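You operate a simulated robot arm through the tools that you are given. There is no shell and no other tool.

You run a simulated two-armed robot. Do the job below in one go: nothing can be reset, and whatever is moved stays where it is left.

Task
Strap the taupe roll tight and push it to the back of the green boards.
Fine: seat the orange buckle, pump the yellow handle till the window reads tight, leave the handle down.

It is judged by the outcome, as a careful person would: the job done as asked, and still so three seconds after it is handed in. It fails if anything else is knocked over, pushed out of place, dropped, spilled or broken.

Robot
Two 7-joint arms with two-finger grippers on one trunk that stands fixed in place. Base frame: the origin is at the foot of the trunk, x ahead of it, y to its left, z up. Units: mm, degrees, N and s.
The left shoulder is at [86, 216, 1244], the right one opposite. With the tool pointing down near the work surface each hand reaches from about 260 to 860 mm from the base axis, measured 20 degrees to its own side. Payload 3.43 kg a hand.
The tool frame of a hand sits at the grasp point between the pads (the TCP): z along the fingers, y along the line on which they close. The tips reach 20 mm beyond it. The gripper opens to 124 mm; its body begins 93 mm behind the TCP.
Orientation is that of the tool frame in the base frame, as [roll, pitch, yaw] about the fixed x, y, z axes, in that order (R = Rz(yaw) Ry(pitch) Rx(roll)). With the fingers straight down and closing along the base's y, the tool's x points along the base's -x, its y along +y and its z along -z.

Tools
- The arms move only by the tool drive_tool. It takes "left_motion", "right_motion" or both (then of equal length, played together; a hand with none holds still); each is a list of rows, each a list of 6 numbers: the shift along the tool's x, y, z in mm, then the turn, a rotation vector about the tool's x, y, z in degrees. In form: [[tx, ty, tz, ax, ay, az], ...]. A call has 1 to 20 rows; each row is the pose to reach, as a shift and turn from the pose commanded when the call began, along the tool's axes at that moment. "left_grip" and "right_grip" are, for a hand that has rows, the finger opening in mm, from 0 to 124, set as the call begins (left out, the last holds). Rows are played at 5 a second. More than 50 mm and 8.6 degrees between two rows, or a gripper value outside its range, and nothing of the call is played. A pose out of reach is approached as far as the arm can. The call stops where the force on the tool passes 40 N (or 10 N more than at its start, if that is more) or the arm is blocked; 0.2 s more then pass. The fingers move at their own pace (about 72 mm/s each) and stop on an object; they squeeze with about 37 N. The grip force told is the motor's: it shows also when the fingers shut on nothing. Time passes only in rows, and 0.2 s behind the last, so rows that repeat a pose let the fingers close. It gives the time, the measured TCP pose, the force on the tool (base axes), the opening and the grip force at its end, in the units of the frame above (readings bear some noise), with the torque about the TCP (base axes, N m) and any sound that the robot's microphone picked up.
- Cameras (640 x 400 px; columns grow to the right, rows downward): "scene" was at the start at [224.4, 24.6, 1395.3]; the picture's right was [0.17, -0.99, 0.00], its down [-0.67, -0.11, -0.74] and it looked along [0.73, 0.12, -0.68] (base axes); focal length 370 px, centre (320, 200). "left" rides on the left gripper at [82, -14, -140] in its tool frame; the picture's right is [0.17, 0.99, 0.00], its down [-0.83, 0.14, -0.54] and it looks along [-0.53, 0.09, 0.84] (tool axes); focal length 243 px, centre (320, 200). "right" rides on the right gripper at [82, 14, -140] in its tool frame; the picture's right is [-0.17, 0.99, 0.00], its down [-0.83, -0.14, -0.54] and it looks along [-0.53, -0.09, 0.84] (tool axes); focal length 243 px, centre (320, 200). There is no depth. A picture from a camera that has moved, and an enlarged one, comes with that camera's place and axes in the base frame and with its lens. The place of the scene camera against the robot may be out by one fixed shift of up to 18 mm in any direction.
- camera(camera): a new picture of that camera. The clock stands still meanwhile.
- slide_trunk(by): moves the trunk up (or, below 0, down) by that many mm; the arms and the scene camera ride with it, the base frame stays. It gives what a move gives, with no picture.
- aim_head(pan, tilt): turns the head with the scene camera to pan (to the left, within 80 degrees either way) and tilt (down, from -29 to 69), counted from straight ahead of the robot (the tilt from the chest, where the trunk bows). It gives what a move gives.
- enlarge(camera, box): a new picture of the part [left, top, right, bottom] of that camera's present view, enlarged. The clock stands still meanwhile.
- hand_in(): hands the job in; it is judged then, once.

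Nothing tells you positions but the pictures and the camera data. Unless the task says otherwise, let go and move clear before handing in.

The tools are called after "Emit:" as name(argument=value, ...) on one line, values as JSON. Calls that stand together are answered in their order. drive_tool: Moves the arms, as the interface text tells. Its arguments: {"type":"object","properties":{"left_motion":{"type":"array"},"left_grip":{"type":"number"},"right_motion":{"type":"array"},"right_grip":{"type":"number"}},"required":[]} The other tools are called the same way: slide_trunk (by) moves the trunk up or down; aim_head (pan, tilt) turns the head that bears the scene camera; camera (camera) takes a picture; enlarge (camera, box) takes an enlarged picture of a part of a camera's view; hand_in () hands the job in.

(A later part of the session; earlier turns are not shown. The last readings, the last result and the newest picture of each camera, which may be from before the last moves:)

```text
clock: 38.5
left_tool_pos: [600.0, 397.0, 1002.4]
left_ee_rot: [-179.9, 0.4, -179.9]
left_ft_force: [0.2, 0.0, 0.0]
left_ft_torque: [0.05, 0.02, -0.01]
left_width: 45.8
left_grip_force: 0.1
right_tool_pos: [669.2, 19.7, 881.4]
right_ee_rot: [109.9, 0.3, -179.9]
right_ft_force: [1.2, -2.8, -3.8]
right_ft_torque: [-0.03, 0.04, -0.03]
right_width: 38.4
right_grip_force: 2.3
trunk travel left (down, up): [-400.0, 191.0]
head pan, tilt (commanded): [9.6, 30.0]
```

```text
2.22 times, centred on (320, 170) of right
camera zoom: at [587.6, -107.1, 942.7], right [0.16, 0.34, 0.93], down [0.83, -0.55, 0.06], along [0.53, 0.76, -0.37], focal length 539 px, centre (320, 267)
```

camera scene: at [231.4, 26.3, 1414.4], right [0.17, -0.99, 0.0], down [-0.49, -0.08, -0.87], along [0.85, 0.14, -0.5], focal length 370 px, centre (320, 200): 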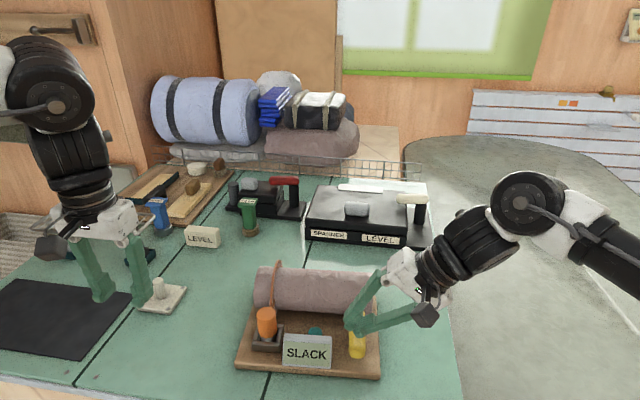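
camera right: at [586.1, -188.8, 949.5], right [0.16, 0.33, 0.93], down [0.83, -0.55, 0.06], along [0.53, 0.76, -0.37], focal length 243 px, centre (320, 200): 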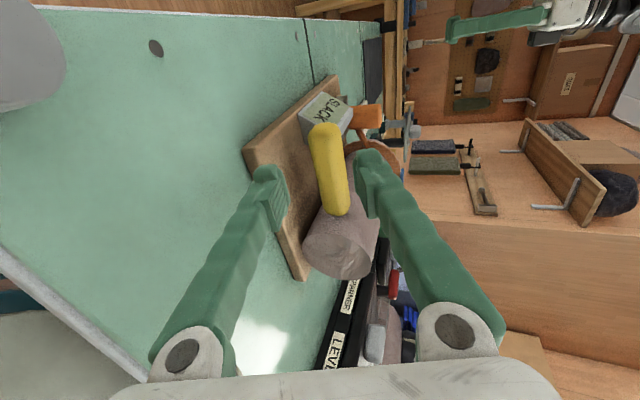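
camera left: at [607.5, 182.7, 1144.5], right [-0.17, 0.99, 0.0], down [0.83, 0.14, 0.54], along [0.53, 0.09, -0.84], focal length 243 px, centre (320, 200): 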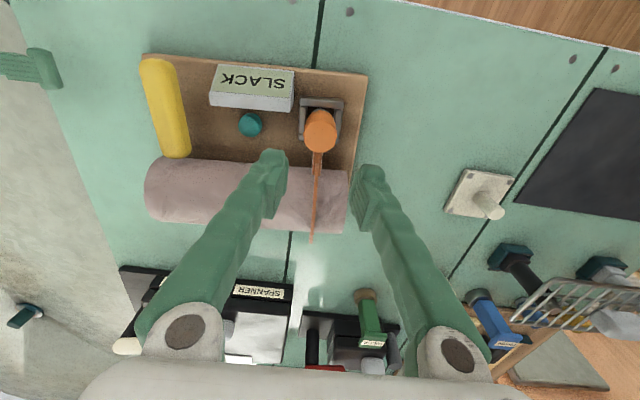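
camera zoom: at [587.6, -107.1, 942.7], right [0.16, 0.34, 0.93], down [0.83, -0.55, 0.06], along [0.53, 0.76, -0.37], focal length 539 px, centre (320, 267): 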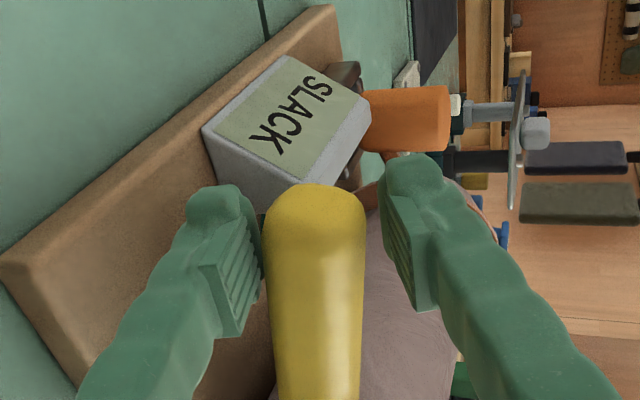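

The handle's front end lifts easily, pivoting near its back end. I'll continue lifting along the arc, turning the hand with the bar.

Emit:
drive_tool(right_motion=[[-1, 6.2, -2.3, 0, 2.4, 6.6], [-3.2, 15.7, -5.7, 0, 4.8, 13.2], [-7.1, 26.9, -9.8, 0, 7.2, 19.7], [-7.1, 26.9, -9.8, 0, 7.2, 19.7]])

Emit:
enlarge(camera="scene", box=[220, 230, 420, 390])

Emit:
enlarge(camera="right", box=[200, 80, 440, 260])

```text
clock: 39.5
left_tool_pos: [601.5, 396.9, 1003.9]
left_ee_rot: [180.0, 0.3, -179.9]
left_ft_force: [-0.5, -1.0, 0.8]
left_ft_torque: [-0.02, 0.0, -0.01]
left_width: 45.9
left_grip_force: 0.1
right_tool_pos: [674.7, 22.3, 912.4]
right_ee_rot: [109.8, -20.6, -179.7]
right_ft_force: [-0.2, 0.2, 0.2]
right_ft_torque: [-0.01, 0.01, -0.01]
right_width: 37.2
right_grip_force: 0.3
trunk travel left (down, up): [-400.0, 191.0]
head pan, tilt (commanded): [9.6, 30.0]
```

```text
2.50 times, centred on (320, 310) of scene
camera zoom: at [231.3, 25.1, 1414.4], right [0.17, -0.99, 0.0], down [-0.49, -0.08, -0.87], along [0.85, 0.14, -0.5], focal length 925 px, centre (320, -75)
```

zoom: 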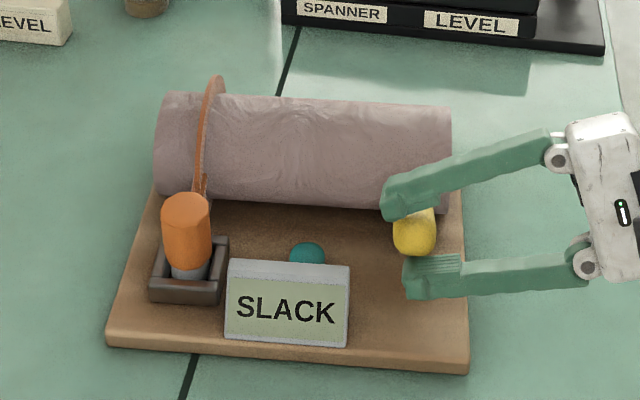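

```text
2.22 times, centred on (320, 170) of right
camera zoom: at [620.3, -107.3, 998.6], right [0.48, 0.34, 0.81], down [0.8, -0.55, -0.24], along [0.36, 0.76, -0.53], focal length 539 px, centre (320, 267)
```

zoom: 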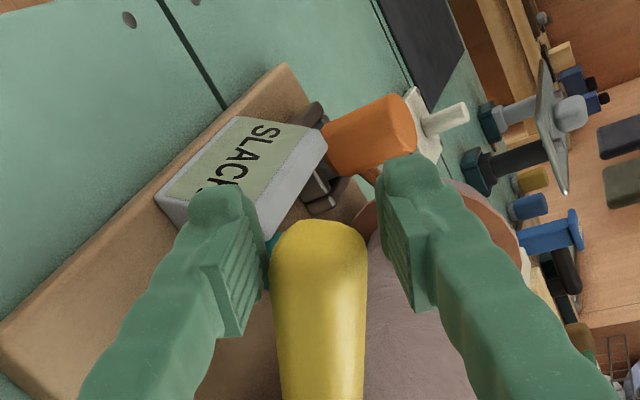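

The bar follows freely at about 29° of lift. I'll seat the fingers a bit further along the bar and continue upward to find the top of the stroke.

Emit:
drive_tool(right_motion=[[-8.1, 1.8, 4.7, 0, 0, 0], [-8.7, 12.4, 0.8, 0, 2.6, 7.1], [-11, 23.4, -3.2, 0, 5.3, 14.7], [-15, 33.9, -7, 0, 8.1, 22.2], [-15, 33.9, -7, 0, 8.1, 22.2]])

Emit:
enlarge(camera="scene", box=[220, 230, 420, 390])

Emit:
enlarge(camera="right", box=[200, 80, 440, 260])

```text
clock: 40.7
left_tool_pos: [601.1, 396.6, 1003.6]
left_ee_rot: [-179.8, 0.2, -179.9]
left_ft_force: [-0.6, -0.8, 0.3]
left_ft_torque: [0.01, 0.0, 0.0]
left_width: 45.8
left_grip_force: 0.0
right_tool_pos: [700.8, 26.9, 937.0]
right_ee_rot: [109.9, -44.2, -179.6]
right_ft_force: [-3.6, -1.2, -3.4]
right_ft_torque: [0.07, 0.09, 0.0]
right_width: 39.4
right_grip_force: 2.1
trunk travel left (down, up): [-400.0, 191.0]
head pan, tilt (commanded): [9.6, 30.0]
```

```text
2.50 times, centred on (320, 310) of scene
camera zoom: at [231.4, 25.6, 1414.4], right [0.17, -0.99, 0.0], down [-0.49, -0.08, -0.87], along [0.85, 0.14, -0.5], focal length 925 px, centre (320, -75)
```

zoom: 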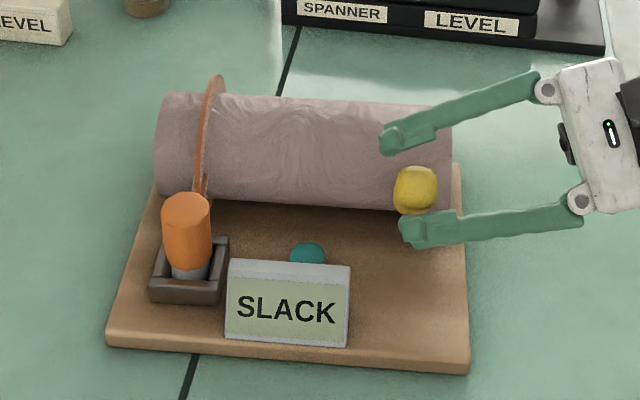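

```text
2.22 times, centred on (320, 170) of right
camera zoom: at [685.5, -101.0, 1038.6], right [0.76, 0.34, 0.55], down [0.63, -0.55, -0.54], along [0.12, 0.76, -0.64], focal length 539 px, centre (320, 267)
```

zoom: 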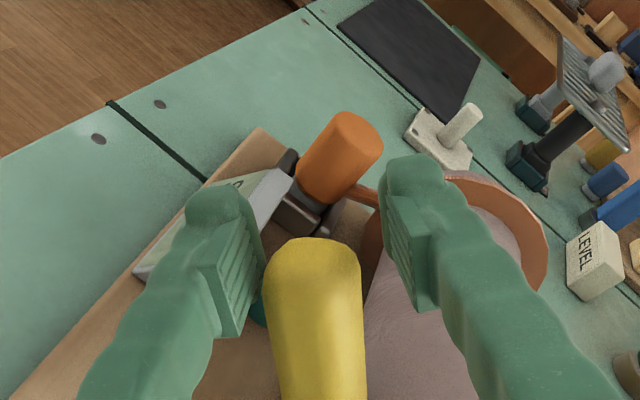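

The fit circle puts the pivot near (741, 854), with the handle now about 57° above its rest position. I'll slide further down the bar and continue to find the top stop.

Emit:
drive_tool(right_motion=[[-16.3, -1.6, 0.6, 0, 1.6, 4.5], [-19.2, 4, -1.5, 0, 3.4, 9.2], [-22.6, 9.3, -3.4, 0, 5.1, 13.9], [-26.3, 14.5, -5.2, 0, 6.8, 18.6], [-26.3, 14.5, -5.2, 0, 6.8, 18.6]])

Emit:
enlarge(camera="scene", box=[220, 230, 420, 390])

Emit:
enlarge(camera="right", box=[200, 80, 440, 260])

```text
clock: 41.9
left_tool_pos: [600.1, 397.7, 1003.1]
left_ee_rot: [-179.9, 0.2, -179.9]
left_ft_force: [-0.4, -0.3, -0.6]
left_ft_torque: [0.02, -0.01, 0.01]
left_width: 45.6
left_grip_force: 0.1
right_tool_pos: [673.8, 11.7, 969.1]
right_ee_rot: [109.6, -64.1, -179.4]
right_ft_force: [0.0, 0.6, -0.7]
right_ft_torque: [0.01, 0.02, 0.01]
right_width: 36.7
right_grip_force: 0.0
right hand out of reach, approached as far as the arm can: row 1, 2, 3, 4, 5
trunk travel left (down, up): [-400.0, 191.0]
head pan, tilt (commanded): [9.6, 30.0]
```

```text
2.50 times, centred on (320, 310) of scene
camera zoom: at [231.2, 26.1, 1414.4], right [0.17, -0.99, 0.0], down [-0.49, -0.08, -0.87], along [0.85, 0.14, -0.5], focal length 925 px, centre (320, -75)
```

zoom: 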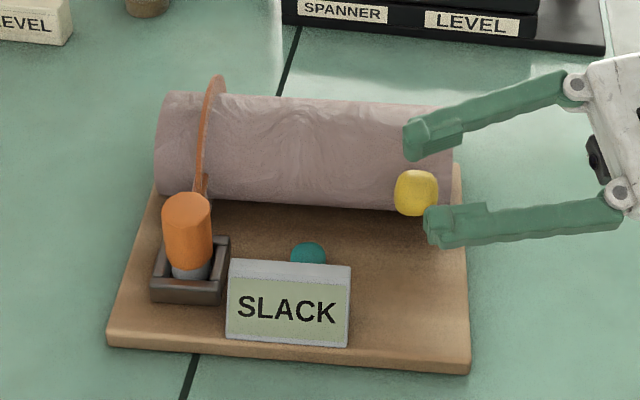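

```text
2.22 times, centred on (320, 170) of right
camera zoom: at [694.3, -117.7, 1069.5], right [0.9, 0.34, 0.26], down [0.41, -0.55, -0.73], along [-0.11, 0.76, -0.64], focal length 539 px, centre (320, 267)
```

zoom: 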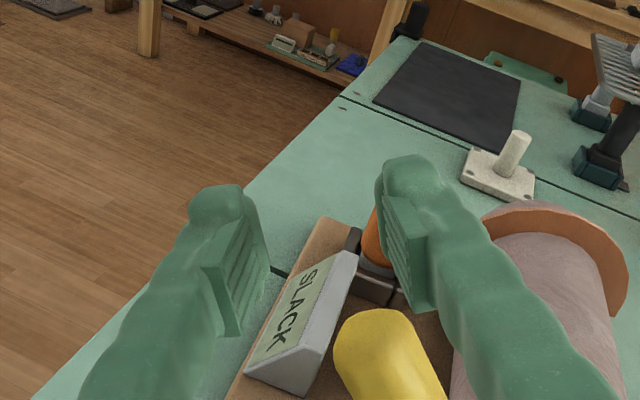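

The hand slipped off because that pose was out of reach, but the handle stays up by itself. I'll back away to the right, reorient to a reachable angle, and re-engage it.

Emit:
drive_tool(right_motion=[[0, 0, -30, 0, 0, 0], [0, 0, -60, 0, -2.7, -7.6], [-15, 5, -64, 0, -5.5, -15.1], [-30, 10, -67, 0, -8.2, -22.7], [-45.8, 16, -70.5, 0, -8.2, -22.7], [-45.8, 16, -70.5, 0, -8.2, -22.7]], right_grip=50)

Emit:
enlarge(camera="right", box=[200, 80, 440, 260])

Emit:
camera(camera="scene")

```text
clock: 43.3
left_tool_pos: [600.9, 398.5, 1003.5]
left_ee_rot: [180.0, 0.3, -179.8]
left_ft_force: [0.2, -0.3, 0.7]
left_ft_torque: [0.0, -0.02, 0.01]
left_width: 46.1
left_grip_force: 0.1
right_tool_pos: [726.4, -52.8, 950.1]
right_ee_rot: [109.7, -39.9, -179.6]
right_ft_force: [0.3, 1.4, -0.2]
right_ft_torque: [-0.02, 0.0, 0.01]
right_width: 50.1
right_grip_force: 0.0
right hand out of reach, approached as far as the arm can: row 1, 5, 6
trunk travel left (down, up): [-400.0, 191.0]
head pan, tilt (commanded): [9.6, 30.0]
```

```text
2.22 times, centred on (320, 170) of right
camera zoom: at [703.3, -180.8, 1049.4], right [0.72, 0.34, 0.61], down [0.67, -0.55, -0.49], along [0.17, 0.76, -0.62], focal length 539 px, centre (320, 267)
```

zoom: 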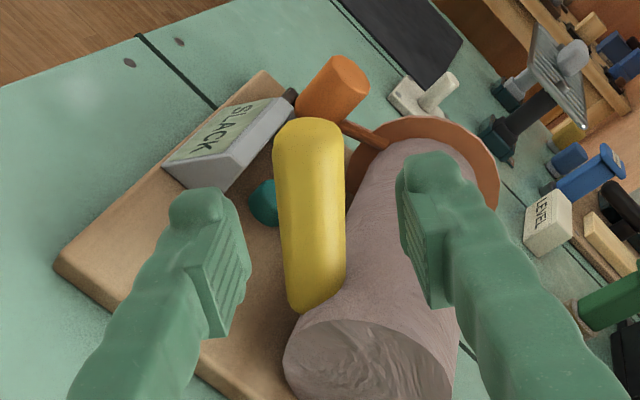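

```text
taken
camera scene: at [231.5, 26.6, 1414.4], right [0.17, -0.99, 0.0], down [-0.49, -0.08, -0.87], along [0.85, 0.14, -0.5], focal length 370 px, centre (320, 200)
```

scene: 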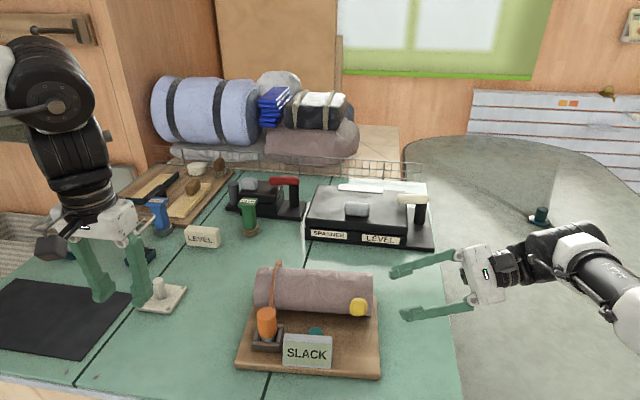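

Good view: the bar is about 77 mm ahead of the fingers. I'll shift slightly to centre it and move in around it.

Emit:
drive_tool(right_motion=[[-3, -4.2, 0, 0, 0, 0], [-6, -4.2, 30, 0, 0, 0], [-6, -4.2, 60, 0, 0, 0], [-6, -4.2, 82, 0, 0, 0], [-6, -4.2, 82, 0, 0, 0]])

Emit:
enlarge(camera="right", box=[200, 80, 440, 260])

Emit:
enlarge(camera="scene", box=[220, 230, 420, 390])

```text
clock: 44.5
left_tool_pos: [602.5, 396.8, 1003.1]
left_ee_rot: [-180.0, 0.3, -180.0]
left_ft_force: [-0.6, -0.3, -0.5]
left_ft_torque: [-0.02, -0.01, -0.01]
left_width: 46.1
left_grip_force: 0.0
right_tool_pos: [710.6, 19.1, 919.5]
right_ee_rot: [109.7, -40.0, -179.6]
right_ft_force: [-0.1, -0.5, 0.4]
right_ft_torque: [0.0, 0.04, 0.0]
right_width: 50.1
right_grip_force: 0.1
trunk travel left (down, up): [-400.0, 191.0]
head pan, tilt (commanded): [9.6, 30.0]
```

```text
2.22 times, centred on (320, 170) of right
camera zoom: at [687.3, -108.3, 1019.3], right [0.72, 0.34, 0.61], down [0.67, -0.55, -0.49], along [0.17, 0.76, -0.62], focal length 539 px, centre (320, 267)
```

zoom: 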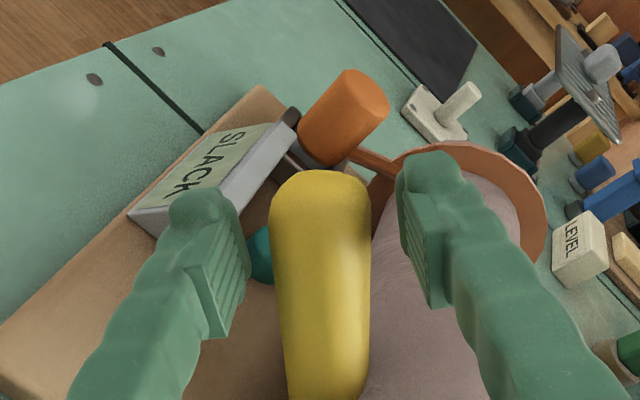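

```text
2.50 times, centred on (320, 310) of scene
camera zoom: at [231.5, 26.1, 1414.4], right [0.17, -0.99, 0.0], down [-0.49, -0.08, -0.87], along [0.85, 0.14, -0.5], focal length 925 px, centre (320, -75)
```

zoom: 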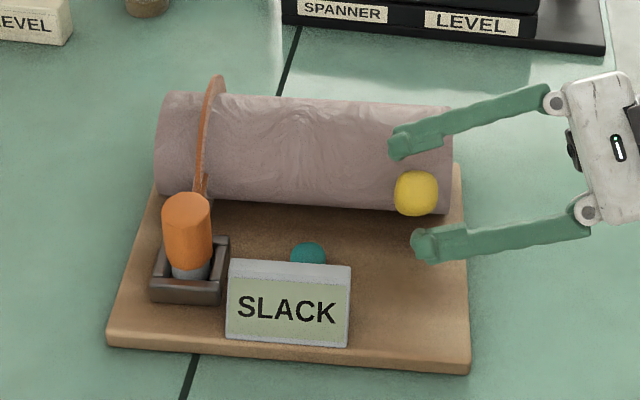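

The fingers are around the raised bar. I'll narrow the gap and lift further along the arc to feel for the upper stop.

Emit:
drive_tool(right_motion=[[0, 0, 0, 0, 0, 0], [-2.7, 4.3, -1.6, 0, 0, 0], [-5.4, 8.6, -3.1, 0, 0, 0], [-8.4, 12.5, -4.5, 0, 0, 0], [-11.4, 16.4, -6, 0, 0, 0], [-11.4, 16.4, -6, 0, 0, 0]], right_grip=43)

Emit:
enlarge(camera="right", box=[200, 80, 440, 260])

Emit:
enlarge(camera="scene", box=[220, 230, 420, 390])

```text
clock: 45.9
left_tool_pos: [601.1, 397.9, 1002.9]
left_ee_rot: [-180.0, 0.3, -179.9]
left_ft_force: [0.8, 0.8, 0.3]
left_ft_torque: [-0.03, -0.03, 0.0]
left_width: 46.2
left_grip_force: 0.0
right_tool_pos: [711.0, 17.0, 924.0]
right_ee_rot: [109.7, -40.1, -179.5]
right_ft_force: [0.2, -0.3, -0.3]
right_ft_torque: [0.0, -0.02, 0.0]
right_width: 43.2
right_grip_force: 0.1
right hand out of reach, approached as far as the arm can: row 2, 3, 4, 5, 6
trunk travel left (down, up): [-400.0, 191.0]
head pan, tilt (commanded): [9.6, 30.0]
```

```text
2.22 times, centred on (320, 170) of right
camera zoom: at [689.7, -111.4, 1023.7], right [0.72, 0.34, 0.61], down [0.67, -0.55, -0.49], along [0.16, 0.76, -0.62], focal length 539 px, centre (320, 267)
```

zoom: 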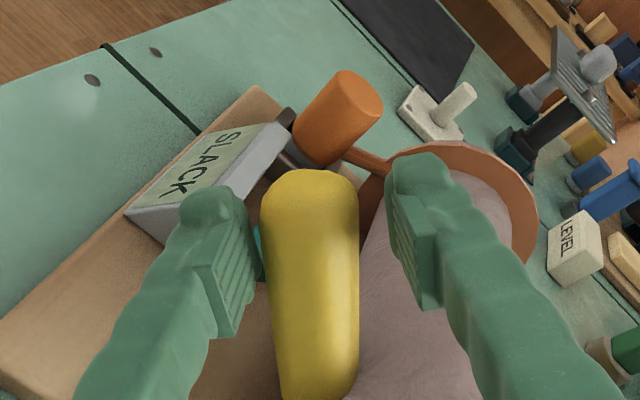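

```text
2.50 times, centred on (320, 310) of scene
camera zoom: at [231.5, 25.8, 1414.4], right [0.17, -0.99, 0.0], down [-0.49, -0.08, -0.87], along [0.85, 0.14, -0.5], focal length 925 px, centre (320, -75)
```

zoom: 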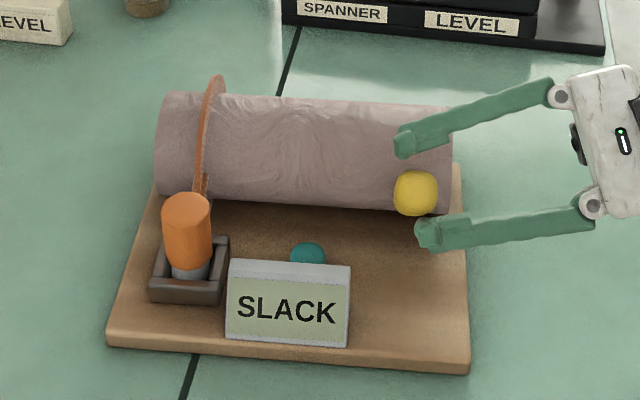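

That was out of reach in x, so the handle stays at about 57° above rest. I'll test how commands respond with a small move back toward the robot before doing the down stroke.

Emit:
drive_tool(right_motion=[[3.8, -3, 1.1, 0, 0, 0], [7.7, -6, 2.2, 0, 0, 0], [7.7, -6, 2.2, 0, 0, 0]])

```text
clock: 46.7
left_tool_pos: [601.2, 396.2, 1003.7]
left_ee_rot: [-179.9, 0.2, -179.9]
left_ft_force: [-0.4, 0.8, -0.4]
left_ft_torque: [-0.04, 0.01, -0.03]
left_width: 46.2
left_grip_force: 0.0
right_tool_pos: [704.2, 16.6, 924.2]
right_ee_rot: [109.8, -40.0, -179.6]
right_ft_force: [0.2, -0.3, -0.1]
right_ft_torque: [-0.02, -0.07, 0.01]
right_width: 42.9
right_grip_force: 0.0
trunk travel left (down, up): [-400.0, 191.0]
head pan, tilt (commanded): [9.6, 30.0]
```

Commands continue from the reached pose. Now I'll do the down stroke, following the arc with the upper finger pressing on the bar.

Emit:
drive_tool(right_motion=[[-1.2, -10.4, 6, 0, 0, 0], [0.5, -20.1, 9.5, 0, -2.7, -7.5], [0.6, -29.8, 13, 0, -5.5, -15], [-0.5, -39.6, 16.6, 0, -8.2, -22.6], [-3.3, -49, 20, 0, -10.9, -30.1], [-3.3, -49, 20, 0, -10.9, -30.1]])

Emit:
enlarge(camera="right", box=[200, 80, 440, 260])

Emit:
enlarge(camera="scene", box=[220, 230, 420, 390])

```text
clock: 48.1
left_tool_pos: [602.1, 397.9, 1003.2]
left_ee_rot: [-179.9, 0.3, -179.9]
left_ft_force: [1.0, -0.7, 0.3]
left_ft_torque: [0.0, 0.0, 0.02]
left_width: 46.0
left_grip_force: 0.1
right_tool_pos: [673.5, 20.7, 881.5]
right_ee_rot: [109.8, -7.9, -179.6]
right_ft_force: [-0.4, 0.8, 1.1]
right_ft_torque: [0.04, 0.03, 0.01]
right_width: 43.7
right_grip_force: 0.5
trunk travel left (down, up): [-400.0, 191.0]
head pan, tilt (commanded): [9.6, 30.0]
```

```text
2.22 times, centred on (320, 170) of right
camera zoom: at [601.7, -108.7, 953.1], right [0.29, 0.34, 0.9], down [0.83, -0.55, -0.06], along [0.47, 0.76, -0.44], focal length 539 px, centre (320, 267)
```

zoom: 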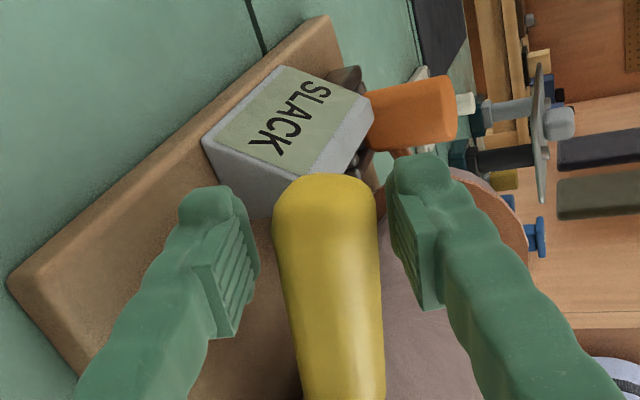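

```text
2.50 times, centred on (320, 310) of scene
camera zoom: at [231.6, 26.0, 1414.4], right [0.17, -0.99, 0.0], down [-0.49, -0.08, -0.87], along [0.85, 0.14, -0.5], focal length 925 px, centre (320, -75)
```

zoom: 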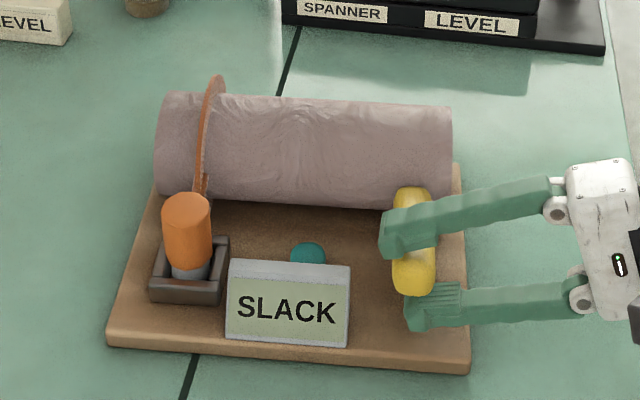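

The bar follows down with little force. I'll narrow the gap a little and press it down to the stop.

Emit:
drive_tool(right_motion=[[0, 0, 0, 0, 0, 0], [2.3, -8.9, 3.2, 0, -2.7, -7.5], [3.3, -15.6, 5.7, 0, -4.1, -11.3], [3.1, -19.9, 7.2, 0, -4.1, -11.3], [3.1, -21.5, 7.8, 0, -4.1, -11.3], [3.1, -21.5, 7.8, 0, -4.1, -11.3]], right_grip=37)

Emit:
enlarge(camera="right", box=[200, 80, 440, 260])

Emit:
enlarge(camera="scene", box=[220, 230, 420, 390])

```text
clock: 49.5
left_tool_pos: [601.0, 398.8, 1003.3]
left_ee_rot: [-179.9, 0.3, -179.8]
left_ft_force: [-0.5, -0.5, -0.5]
left_ft_torque: [0.0, 0.0, -0.03]
left_width: 45.9
left_grip_force: 0.2
right_tool_pos: [666.7, 20.7, 861.5]
right_ee_rot: [109.7, 4.2, -179.5]
right_ft_force: [1.4, 5.7, 10.7]
right_ft_torque: [0.06, -0.06, -0.09]
right_width: 43.9
right_grip_force: 6.2
trunk travel left (down, up): [-400.0, 191.0]
head pan, tilt (commanded): [9.6, 30.0]
```

```text
2.22 times, centred on (320, 170) of right
camera zoom: at [581.5, -107.7, 916.3], right [0.09, 0.33, 0.94], down [0.83, -0.55, 0.11], along [0.55, 0.77, -0.33], focal length 539 px, centre (320, 267)
```

zoom: 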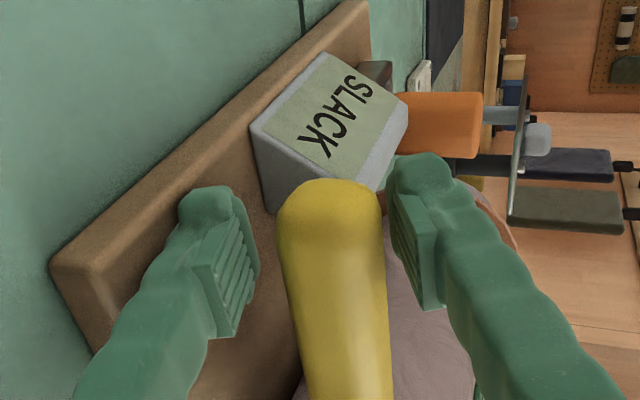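

```text
2.50 times, centred on (320, 310) of scene
camera zoom: at [230.6, 26.5, 1414.6], right [0.17, -0.99, 0.0], down [-0.49, -0.08, -0.87], along [0.85, 0.14, -0.5], focal length 925 px, centre (320, -75)
```

zoom: 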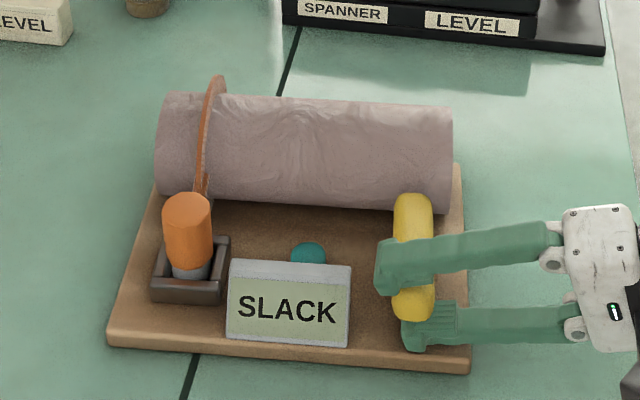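

The handle is fully down after one stroke, and the window still reads SLACK. I'll compare the strap closely for any change.

Emit:
enlarge(camera="scene", box=[250, 250, 310, 310])

Emit:
enlarge(camera="scene", box=[270, 320, 350, 370])

Emit:
enlarge(camera="left", box=[0, 60, 260, 280])

```text
6.67 times, centred on (280, 280) of scene
camera zoom: at [230.6, 26.5, 1414.6], right [0.17, -0.99, 0.0], down [-0.49, -0.08, -0.87], along [0.85, 0.14, -0.5], focal length 2467 px, centre (587, -333)
```

zoom: 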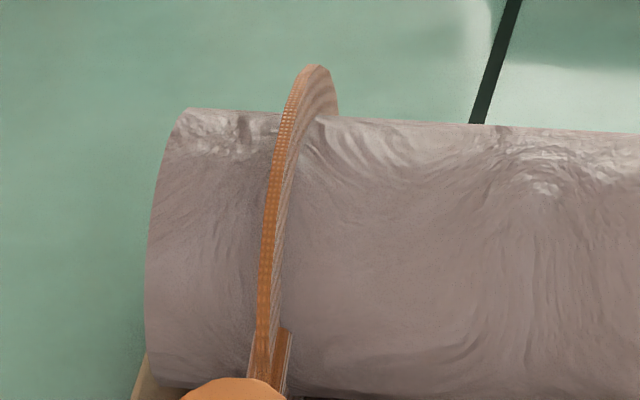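

```text
8.00 times, centred on (310, 345) of scene
camera zoom: at [230.6, 26.5, 1414.6], right [0.17, -0.99, 0.0], down [-0.49, -0.08, -0.87], along [0.85, 0.14, -0.5], focal length 2960 px, centre (400, -960)
```

zoom: 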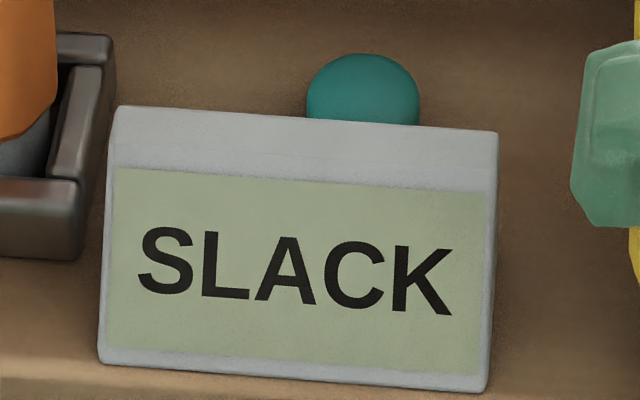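

```text
1.82 times, centred on (130, 170) of left
camera zoom: at [518.1, 384.2, 1143.5], right [-0.17, 0.99, 0.0], down [0.83, 0.14, 0.54], along [0.54, 0.09, -0.84], focal length 441 px, centre (666, 254)
```

zoom: 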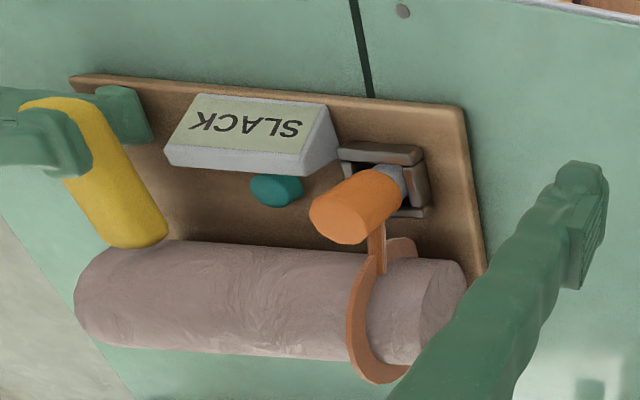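

I'll do a second, fuller stroke with the same arc, then compare the strap.

Emit:
drive_tool(right_motion=[[-3.2, 19.8, -7.2, 0, 1.4, 3.9], [-8.7, 28.7, -10.4, 0, 4.2, 11.5], [-15.3, 36.7, -13.4, 0, 6.9, 19], [-22.9, 44, -16, 0, 9.6, 26.5], [-31.6, 50, -18.2, 0, 12.4, 34], [-41.2, 54.9, -20, 0, 15.1, 41.5], [-47.2, 61.3, -22.3, 0, 16.5, 45.3], [-47.2, 61.3, -22.3, 0, 16.5, 45.3]], right_grip=42)

Emit:
enlarge(camera="right", box=[200, 80, 440, 260])

Emit:
enlarge(camera="scene", box=[220, 230, 420, 390])

```text
clock: 51.3
left_tool_pos: [600.8, 397.5, 1003.3]
left_ee_rot: [-179.9, 0.2, -180.0]
left_ft_force: [-0.4, -0.5, 0.2]
left_ft_torque: [0.02, -0.02, 0.02]
left_width: 46.1
left_grip_force: 0.0
right_tool_pos: [705.9, 20.0, 934.7]
right_ee_rot: [109.8, -44.2, -179.5]
right_ft_force: [-0.4, -0.2, 0.4]
right_ft_torque: [-0.01, 0.03, -0.05]
right_width: 42.2
right_grip_force: 0.0
right hand out of reach, approached as far as the arm can: row 7, 8
trunk travel left (down, up): [-400.0, 191.0]
head pan, tilt (commanded): [9.6, 30.0]
```

```text
2.22 times, centred on (320, 170) of right
camera zoom: at [691.0, -108.6, 1035.4], right [0.76, 0.34, 0.55], down [0.64, -0.55, -0.54], along [0.12, 0.76, -0.63], focal length 539 px, centre (320, 267)
```

zoom: 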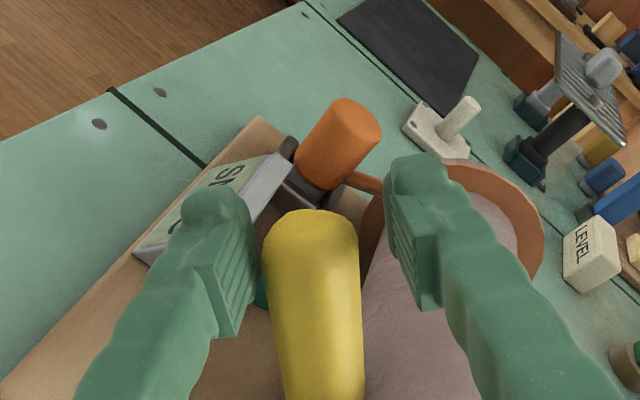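

```text
2.50 times, centred on (320, 310) of scene
camera zoom: at [231.5, 25.5, 1414.4], right [0.17, -0.99, 0.0], down [-0.49, -0.08, -0.87], along [0.85, 0.14, -0.5], focal length 925 px, centre (320, -75)
```

zoom: 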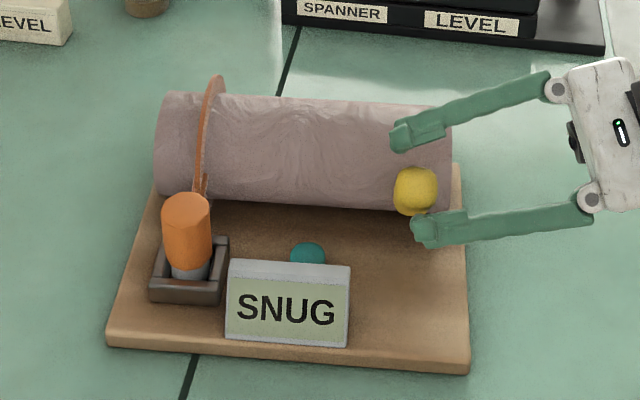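

The window now reads SNUG, so strokes count. I'll do the down stroke again and check the window.

Emit:
drive_tool(right_motion=[[-5.4, -17.4, 6.3, 0, -1.4, -3.8], [-6.6, -30, 10.9, 0, -4.1, -11.3], [-7.1, -39.6, 14.4, 0, -6.8, -18.8], [-9.1, -49.3, 17.9, 0, -9.6, -26.3], [-12.5, -58.4, 21.3, 0, -12.3, -33.8], [-17.2, -67.2, 24.4, 0, -15, -41.4], [-22, -74.6, 27.1, 0, -16.4, -45.1], [-23.4, -75.9, 27.6, 0, -16.4, -45.1], [-23.4, -75.9, 27.6, 0, -16.4, -45.1]], right_grip=41)

Emit:
enlarge(camera="scene", box=[220, 230, 420, 390])

Emit:
enlarge(camera="right", box=[200, 80, 440, 260])

Emit:
enlarge(camera="scene", box=[250, 250, 310, 310])

```text
clock: 53.3
left_tool_pos: [600.9, 396.7, 1003.9]
left_ee_rot: [-179.8, 0.2, -180.0]
left_ft_force: [0.0, -1.2, -0.4]
left_ft_torque: [-0.02, -0.01, -0.01]
left_width: 45.9
left_grip_force: 0.1
right_tool_pos: [666.0, 21.9, 861.5]
right_ee_rot: [109.7, 3.9, -179.6]
right_ft_force: [0.9, 2.3, 6.1]
right_ft_torque: [0.06, 0.0, -0.06]
right_width: 44.9
right_grip_force: 3.2
trunk travel left (down, up): [-400.0, 191.0]
head pan, tilt (commanded): [9.6, 30.0]
```

```text
2.50 times, centred on (320, 310) of scene
camera zoom: at [231.0, 26.1, 1414.5], right [0.17, -0.99, 0.0], down [-0.49, -0.08, -0.87], along [0.85, 0.14, -0.5], focal length 925 px, centre (320, -75)
```

zoom: 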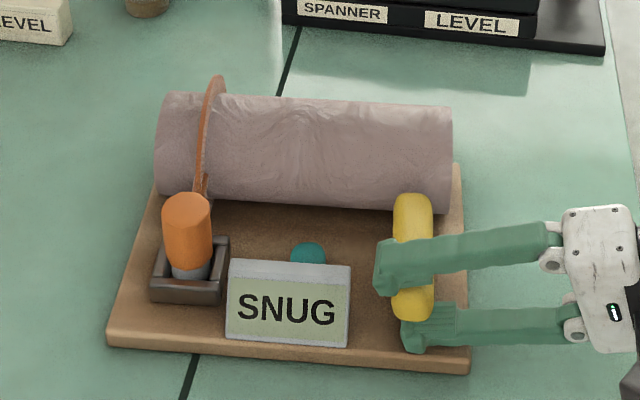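

```text
2.22 times, centred on (320, 170) of right
camera zoom: at [581.2, -107.6, 916.5], right [0.1, 0.33, 0.94], down [0.83, -0.55, 0.11], along [0.55, 0.77, -0.33], focal length 539 px, centre (320, 267)
```

zoom: 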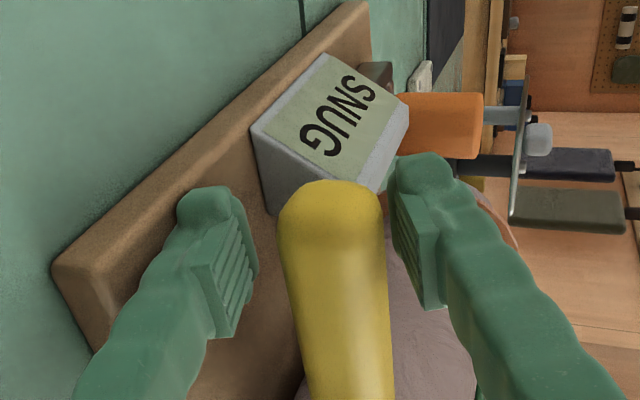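

```text
6.67 times, centred on (280, 280) of scene
camera zoom: at [231.0, 26.1, 1414.5], right [0.17, -0.99, 0.0], down [-0.49, -0.08, -0.87], along [0.85, 0.14, -0.5], focal length 2467 px, centre (587, -333)
```

zoom: 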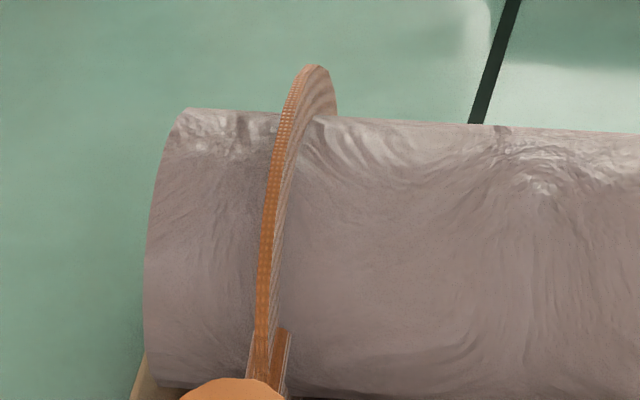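

SNUG with the handle down. I'll do another up-stroke and check the window at the top.

Emit:
drive_tool(right_motion=[[-3.2, 19.8, -7.2, 0, 1.4, 3.9], [-8.7, 28.7, -10.4, 0, 4.2, 11.5], [-15.3, 36.7, -13.4, 0, 6.9, 19], [-22.9, 44, -16, 0, 9.6, 26.5], [-31.6, 50, -18.2, 0, 12.4, 34], [-41.2, 54.9, -20, 0, 15.1, 41.5], [-47.2, 61.3, -22.3, 0, 16.5, 45.3], [-47.2, 61.3, -22.3, 0, 16.5, 45.3]], right_grip=42)

Emit:
enlarge(camera="scene", box=[220, 230, 420, 390])

Emit:
enlarge(camera="right", box=[200, 80, 440, 260])

```text
clock: 55.1
left_tool_pos: [601.9, 397.5, 1003.7]
left_ee_rot: [-180.0, 0.2, -179.9]
left_ft_force: [-0.6, -0.9, 0.4]
left_ft_torque: [-0.03, -0.03, -0.03]
left_width: 46.0
left_grip_force: 0.1
right_tool_pos: [704.7, 13.9, 931.4]
right_ee_rot: [109.7, -44.4, -179.4]
right_ft_force: [0.5, -0.6, 0.2]
right_ft_torque: [0.04, 0.0, 0.01]
right_width: 41.8
right_grip_force: 0.0
right hand out of reach, approached as far as the arm can: row 7, 8
trunk travel left (down, up): [-400.0, 191.0]
head pan, tilt (commanded): [9.6, 30.0]
```

```text
2.50 times, centred on (320, 310) of scene
camera zoom: at [231.6, 26.2, 1414.4], right [0.17, -0.99, 0.0], down [-0.49, -0.08, -0.87], along [0.85, 0.14, -0.5], focal length 925 px, centre (320, -75)
```

zoom: 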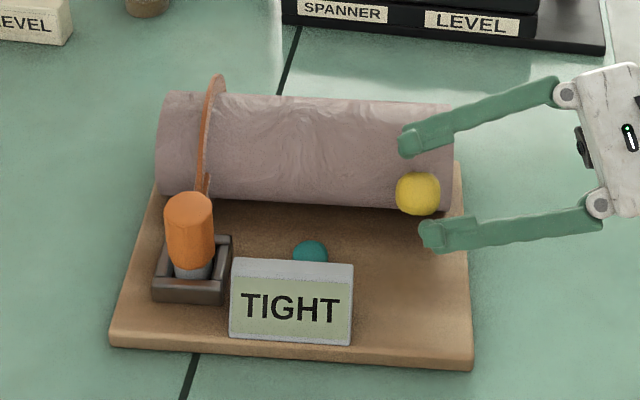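

```text
2.22 times, centred on (320, 170) of right
camera zoom: at [690.0, -114.3, 1033.0], right [0.76, 0.34, 0.55], down [0.63, -0.55, -0.55], along [0.11, 0.76, -0.64], focal length 539 px, centre (320, 267)
```

zoom: 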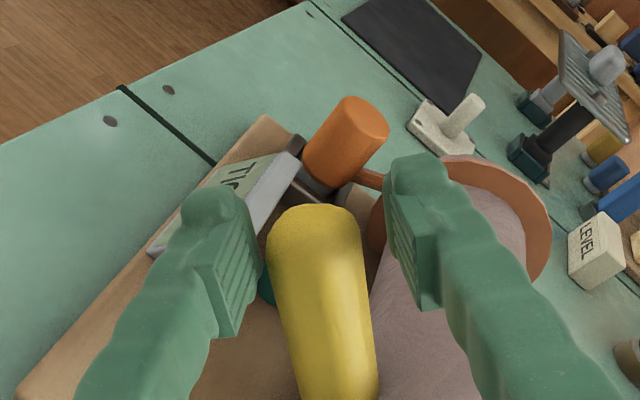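

The window reads TIGHT. Up-strokes are what count, so I'll bring the handle down and leave it there.

Emit:
drive_tool(right_motion=[[-4, -12.3, 9.8, 0, -1.4, -3.8], [-5.2, -24.9, 14.4, 0, -4.1, -11.3], [-5.7, -34.5, 17.9, 0, -6.8, -18.8], [-7.7, -44.2, 21.4, 0, -9.6, -26.3], [-11.1, -53.3, 24.8, 0, -12.3, -33.8], [-15.8, -62.1, 27.9, 0, -15, -41.4], [-20.6, -69.5, 30.6, 0, -16.4, -45.1], [-22, -70.8, 31.1, 0, -16.4, -45.1], [-22, -70.8, 31.1, 0, -16.4, -45.1]], right_grip=41)

Emit:
enlarge(camera="scene", box=[220, 230, 420, 390])

Emit:
enlarge(camera="right", box=[200, 80, 440, 260])

```text
clock: 57.1
left_tool_pos: [601.0, 397.4, 1003.5]
left_ee_rot: [-179.9, 0.3, -179.9]
left_ft_force: [0.0, -0.1, 0.0]
left_ft_torque: [0.0, 0.0, -0.02]
left_width: 46.2
left_grip_force: 0.0
right_tool_pos: [665.5, 20.6, 861.0]
right_ee_rot: [109.8, 3.9, -179.6]
right_ft_force: [-0.2, 3.1, 7.2]
right_ft_torque: [0.08, -0.09, 0.01]
right_width: 45.1
right_grip_force: 4.1
trunk travel left (down, up): [-400.0, 191.0]
head pan, tilt (commanded): [9.6, 30.0]
```

```text
2.50 times, centred on (320, 310) of scene
camera zoom: at [230.9, 26.0, 1414.5], right [0.17, -0.99, 0.0], down [-0.49, -0.08, -0.87], along [0.85, 0.14, -0.5], focal length 925 px, centre (320, -75)
```

zoom: 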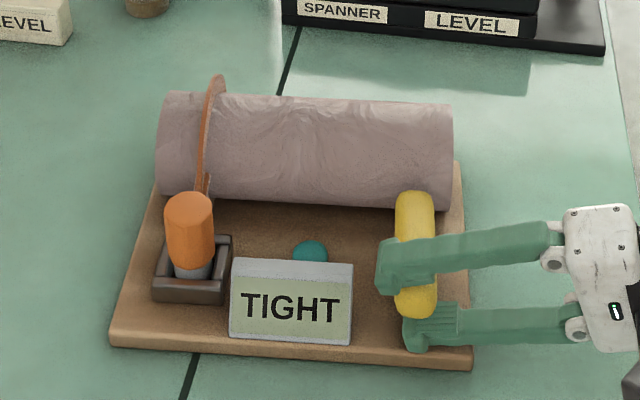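

```text
2.22 times, centred on (320, 170) of right
camera zoom: at [582.7, -108.9, 916.0], right [0.1, 0.33, 0.94], down [0.83, -0.55, 0.1], along [0.55, 0.77, -0.33], focal length 539 px, centre (320, 267)
```

zoom: 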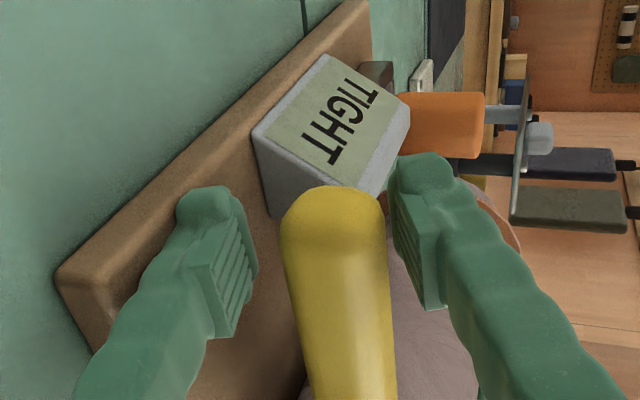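

TIGHT, with the handle down at rest. I'll relax off the bar and withdraw straight out along the fingers, so the bar isn't disturbed.

Emit:
drive_tool(right_motion=[[0, 5, 0, 0, 0, 0], [0, 5, -20, 0, 0, 0], [0, 5, -45, 0, 0, 0], [0, 5, -75, 0, 0, 0], [0, 5, -105, 0, 0, 0], [0, 5, -105, 0, 0, 0]], right_grip=43)

Emit:
camera(camera="scene")

Emit:
enlarge(camera="scene", box=[220, 230, 420, 390])

Emit:
enlarge(camera="right", box=[200, 60, 440, 260])

```text
clock: 58.5
left_tool_pos: [602.4, 397.7, 1004.1]
left_ee_rot: [-180.0, 0.4, -179.9]
left_ft_force: [0.2, -0.4, 0.0]
left_ft_torque: [0.04, 0.0, 0.0]
left_width: 45.9
left_grip_force: 0.1
right_tool_pos: [665.6, -77.5, 900.4]
right_ee_rot: [109.8, 3.6, -179.7]
right_ft_force: [1.2, -0.7, -0.8]
right_ft_torque: [-0.03, 0.01, 0.0]
right_width: 43.0
right_grip_force: 0.1
trunk travel left (down, up): [-400.0, 191.0]
head pan, tilt (commanded): [9.6, 30.0]
```

```text
taken
camera scene: at [231.8, 26.2, 1414.3], right [0.17, -0.99, 0.0], down [-0.49, -0.08, -0.87], along [0.85, 0.14, -0.5], focal length 370 px, centre (320, 200)
```

scene: 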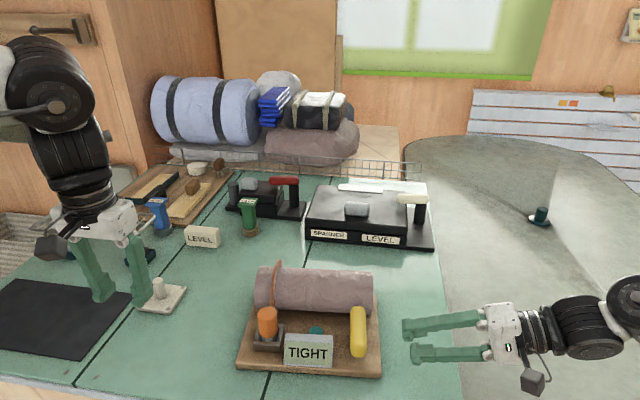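

```text
2.50 times, centred on (320, 310) of scene
camera zoom: at [231.8, 26.2, 1414.3], right [0.17, -0.99, 0.0], down [-0.49, -0.08, -0.87], along [0.85, 0.14, -0.5], focal length 925 px, centre (320, -75)
```

zoom: 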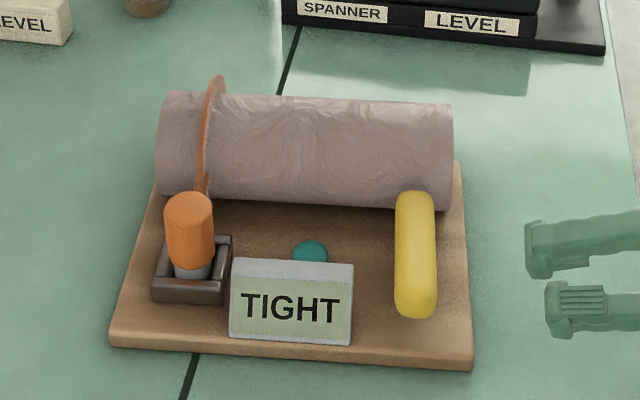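

```text
2.00 times, centred on (320, 160) of right
camera zoom: at [581.5, -205.8, 955.3], right [0.1, 0.33, 0.94], down [0.83, -0.55, 0.1], along [0.55, 0.77, -0.33], focal length 485 px, centre (320, 280)
```

zoom: 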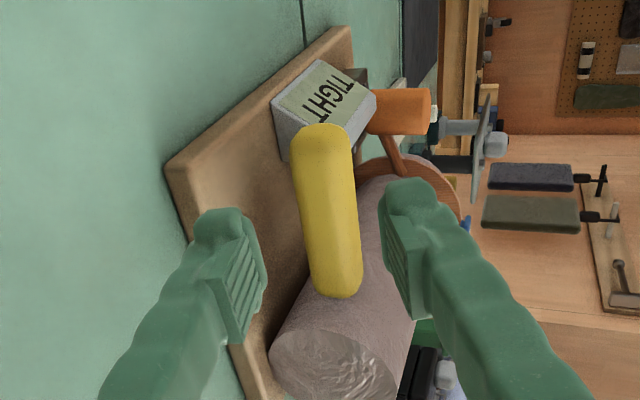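

The handle is down and the window reads TIGHT. Now I need accurate positions of the things behind the roll before pushing, so I'll look with the left wrist camera and measure the free space.

Emit:
camera(camera="left")

Emit:
enlarge(camera="scene", box=[200, 150, 460, 310])

```text
taken
camera left: at [519.0, 383.9, 1143.0], right [-0.17, 0.99, 0.0], down [0.83, 0.14, 0.54], along [0.54, 0.09, -0.84], focal length 243 px, centre (320, 200)
```

left: 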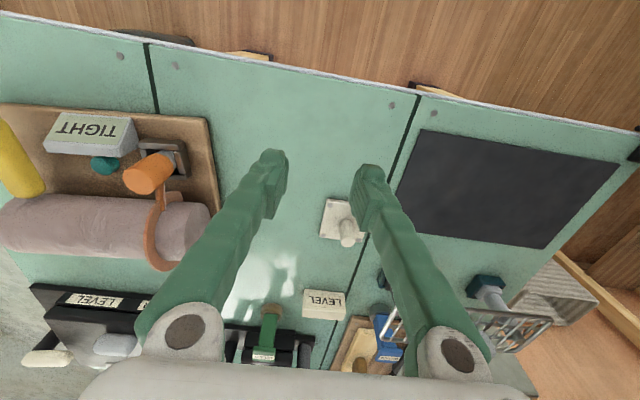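

```text
2.46 times, centred on (330, 230) of scene
camera zoom: at [231.8, 26.2, 1414.3], right [0.17, -0.99, 0.0], down [-0.49, -0.08, -0.87], along [0.85, 0.14, -0.5], focal length 911 px, centre (295, 126)
```

zoom: 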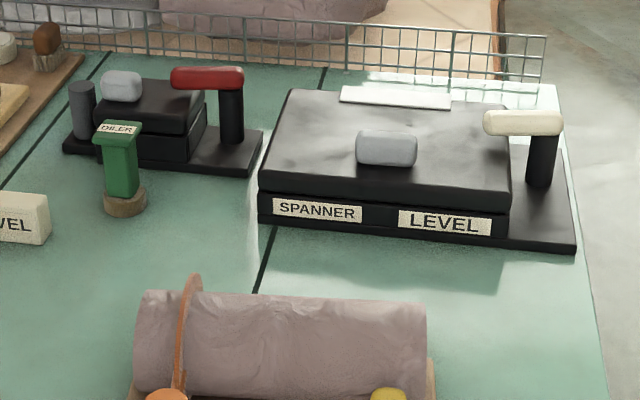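

The black box front is at about x≈1045 and the carrier's back at about x≈852. I can therefore push the carrier back about 180 mm without touching anything. I'll use the left hand with fingers spread wide on the carrier's front edge for a stable push, starting by moving it in front of the carrier with a slight forward tilt.

Emit:
drive_tool(left_motion=[[1, -45, 0, 0, 0, 0], [1, -90, 0, 0, -2, -1], [1, -135, 0, 0, -4, -2], [1, -180, 0, 0, -6, -3], [1, -225, 15, 0, -8, -4], [1, -265, 30, 0, -10, -5], [1, -280, 43, 0, -12, -5.7], [1, -280, 43, 0, -12, -5.7]], left_grip=120)

Emit:
camera(camera="left")

Emit:
camera(camera="right")

Emit:
camera(camera="scene")

```text
clock: 60.3
left_tool_pos: [617.0, 119.7, 959.5]
left_ee_rot: [-179.2, 12.2, -174.2]
left_ft_force: [0.2, 0.2, 0.9]
left_ft_torque: [-0.01, -0.01, 0.05]
left_width: 119.9
left_grip_force: 0.1
left hand out of reach, approached as far as the arm can: row 7, 8
right_tool_pos: [665.4, -76.6, 898.7]
right_ee_rot: [109.7, 3.6, -179.7]
right_ft_force: [-0.1, 0.0, -0.4]
right_ft_torque: [0.0, 0.01, 0.0]
right_width: 43.1
right_grip_force: 0.1
trunk travel left (down, up): [-400.0, 191.0]
head pan, tilt (commanded): [9.6, 30.0]
```

```text
taken
camera left: at [509.6, 96.2, 1079.3], right [-0.26, 0.97, -0.05], down [0.68, 0.22, 0.7], along [0.69, 0.15, -0.71], focal length 243 px, centre (320, 200)
```

left: 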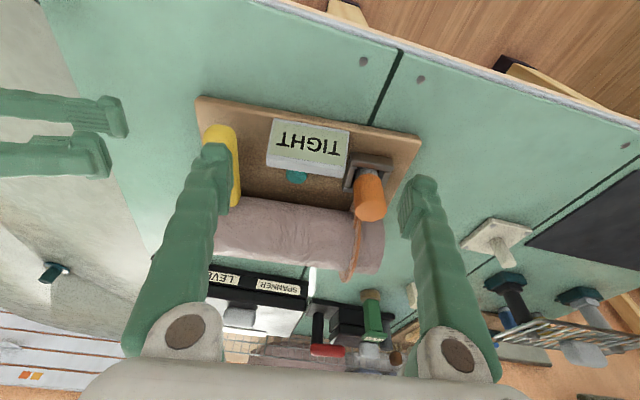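

```text
taken
camera right: at [581.1, -206.0, 955.5], right [0.1, 0.33, 0.94], down [0.83, -0.55, 0.1], along [0.55, 0.77, -0.33], focal length 243 px, centre (320, 200)
```

right: 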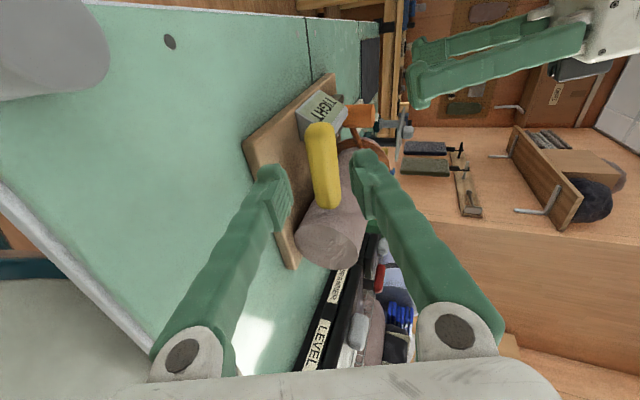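

```text
taken
camera scene: at [231.0, 25.5, 1414.5], right [0.17, -0.99, 0.0], down [-0.49, -0.08, -0.87], along [0.85, 0.14, -0.5], focal length 370 px, centre (320, 200)
```

scene: 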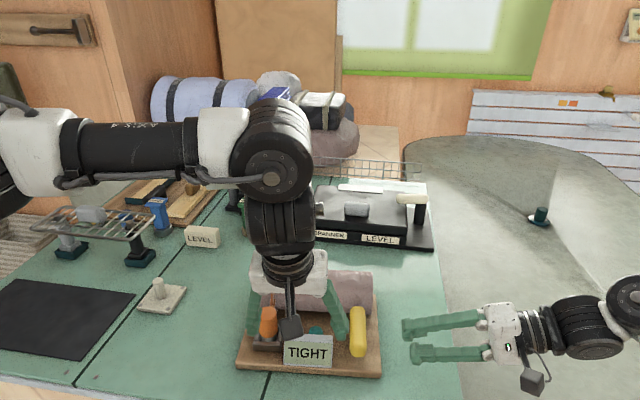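

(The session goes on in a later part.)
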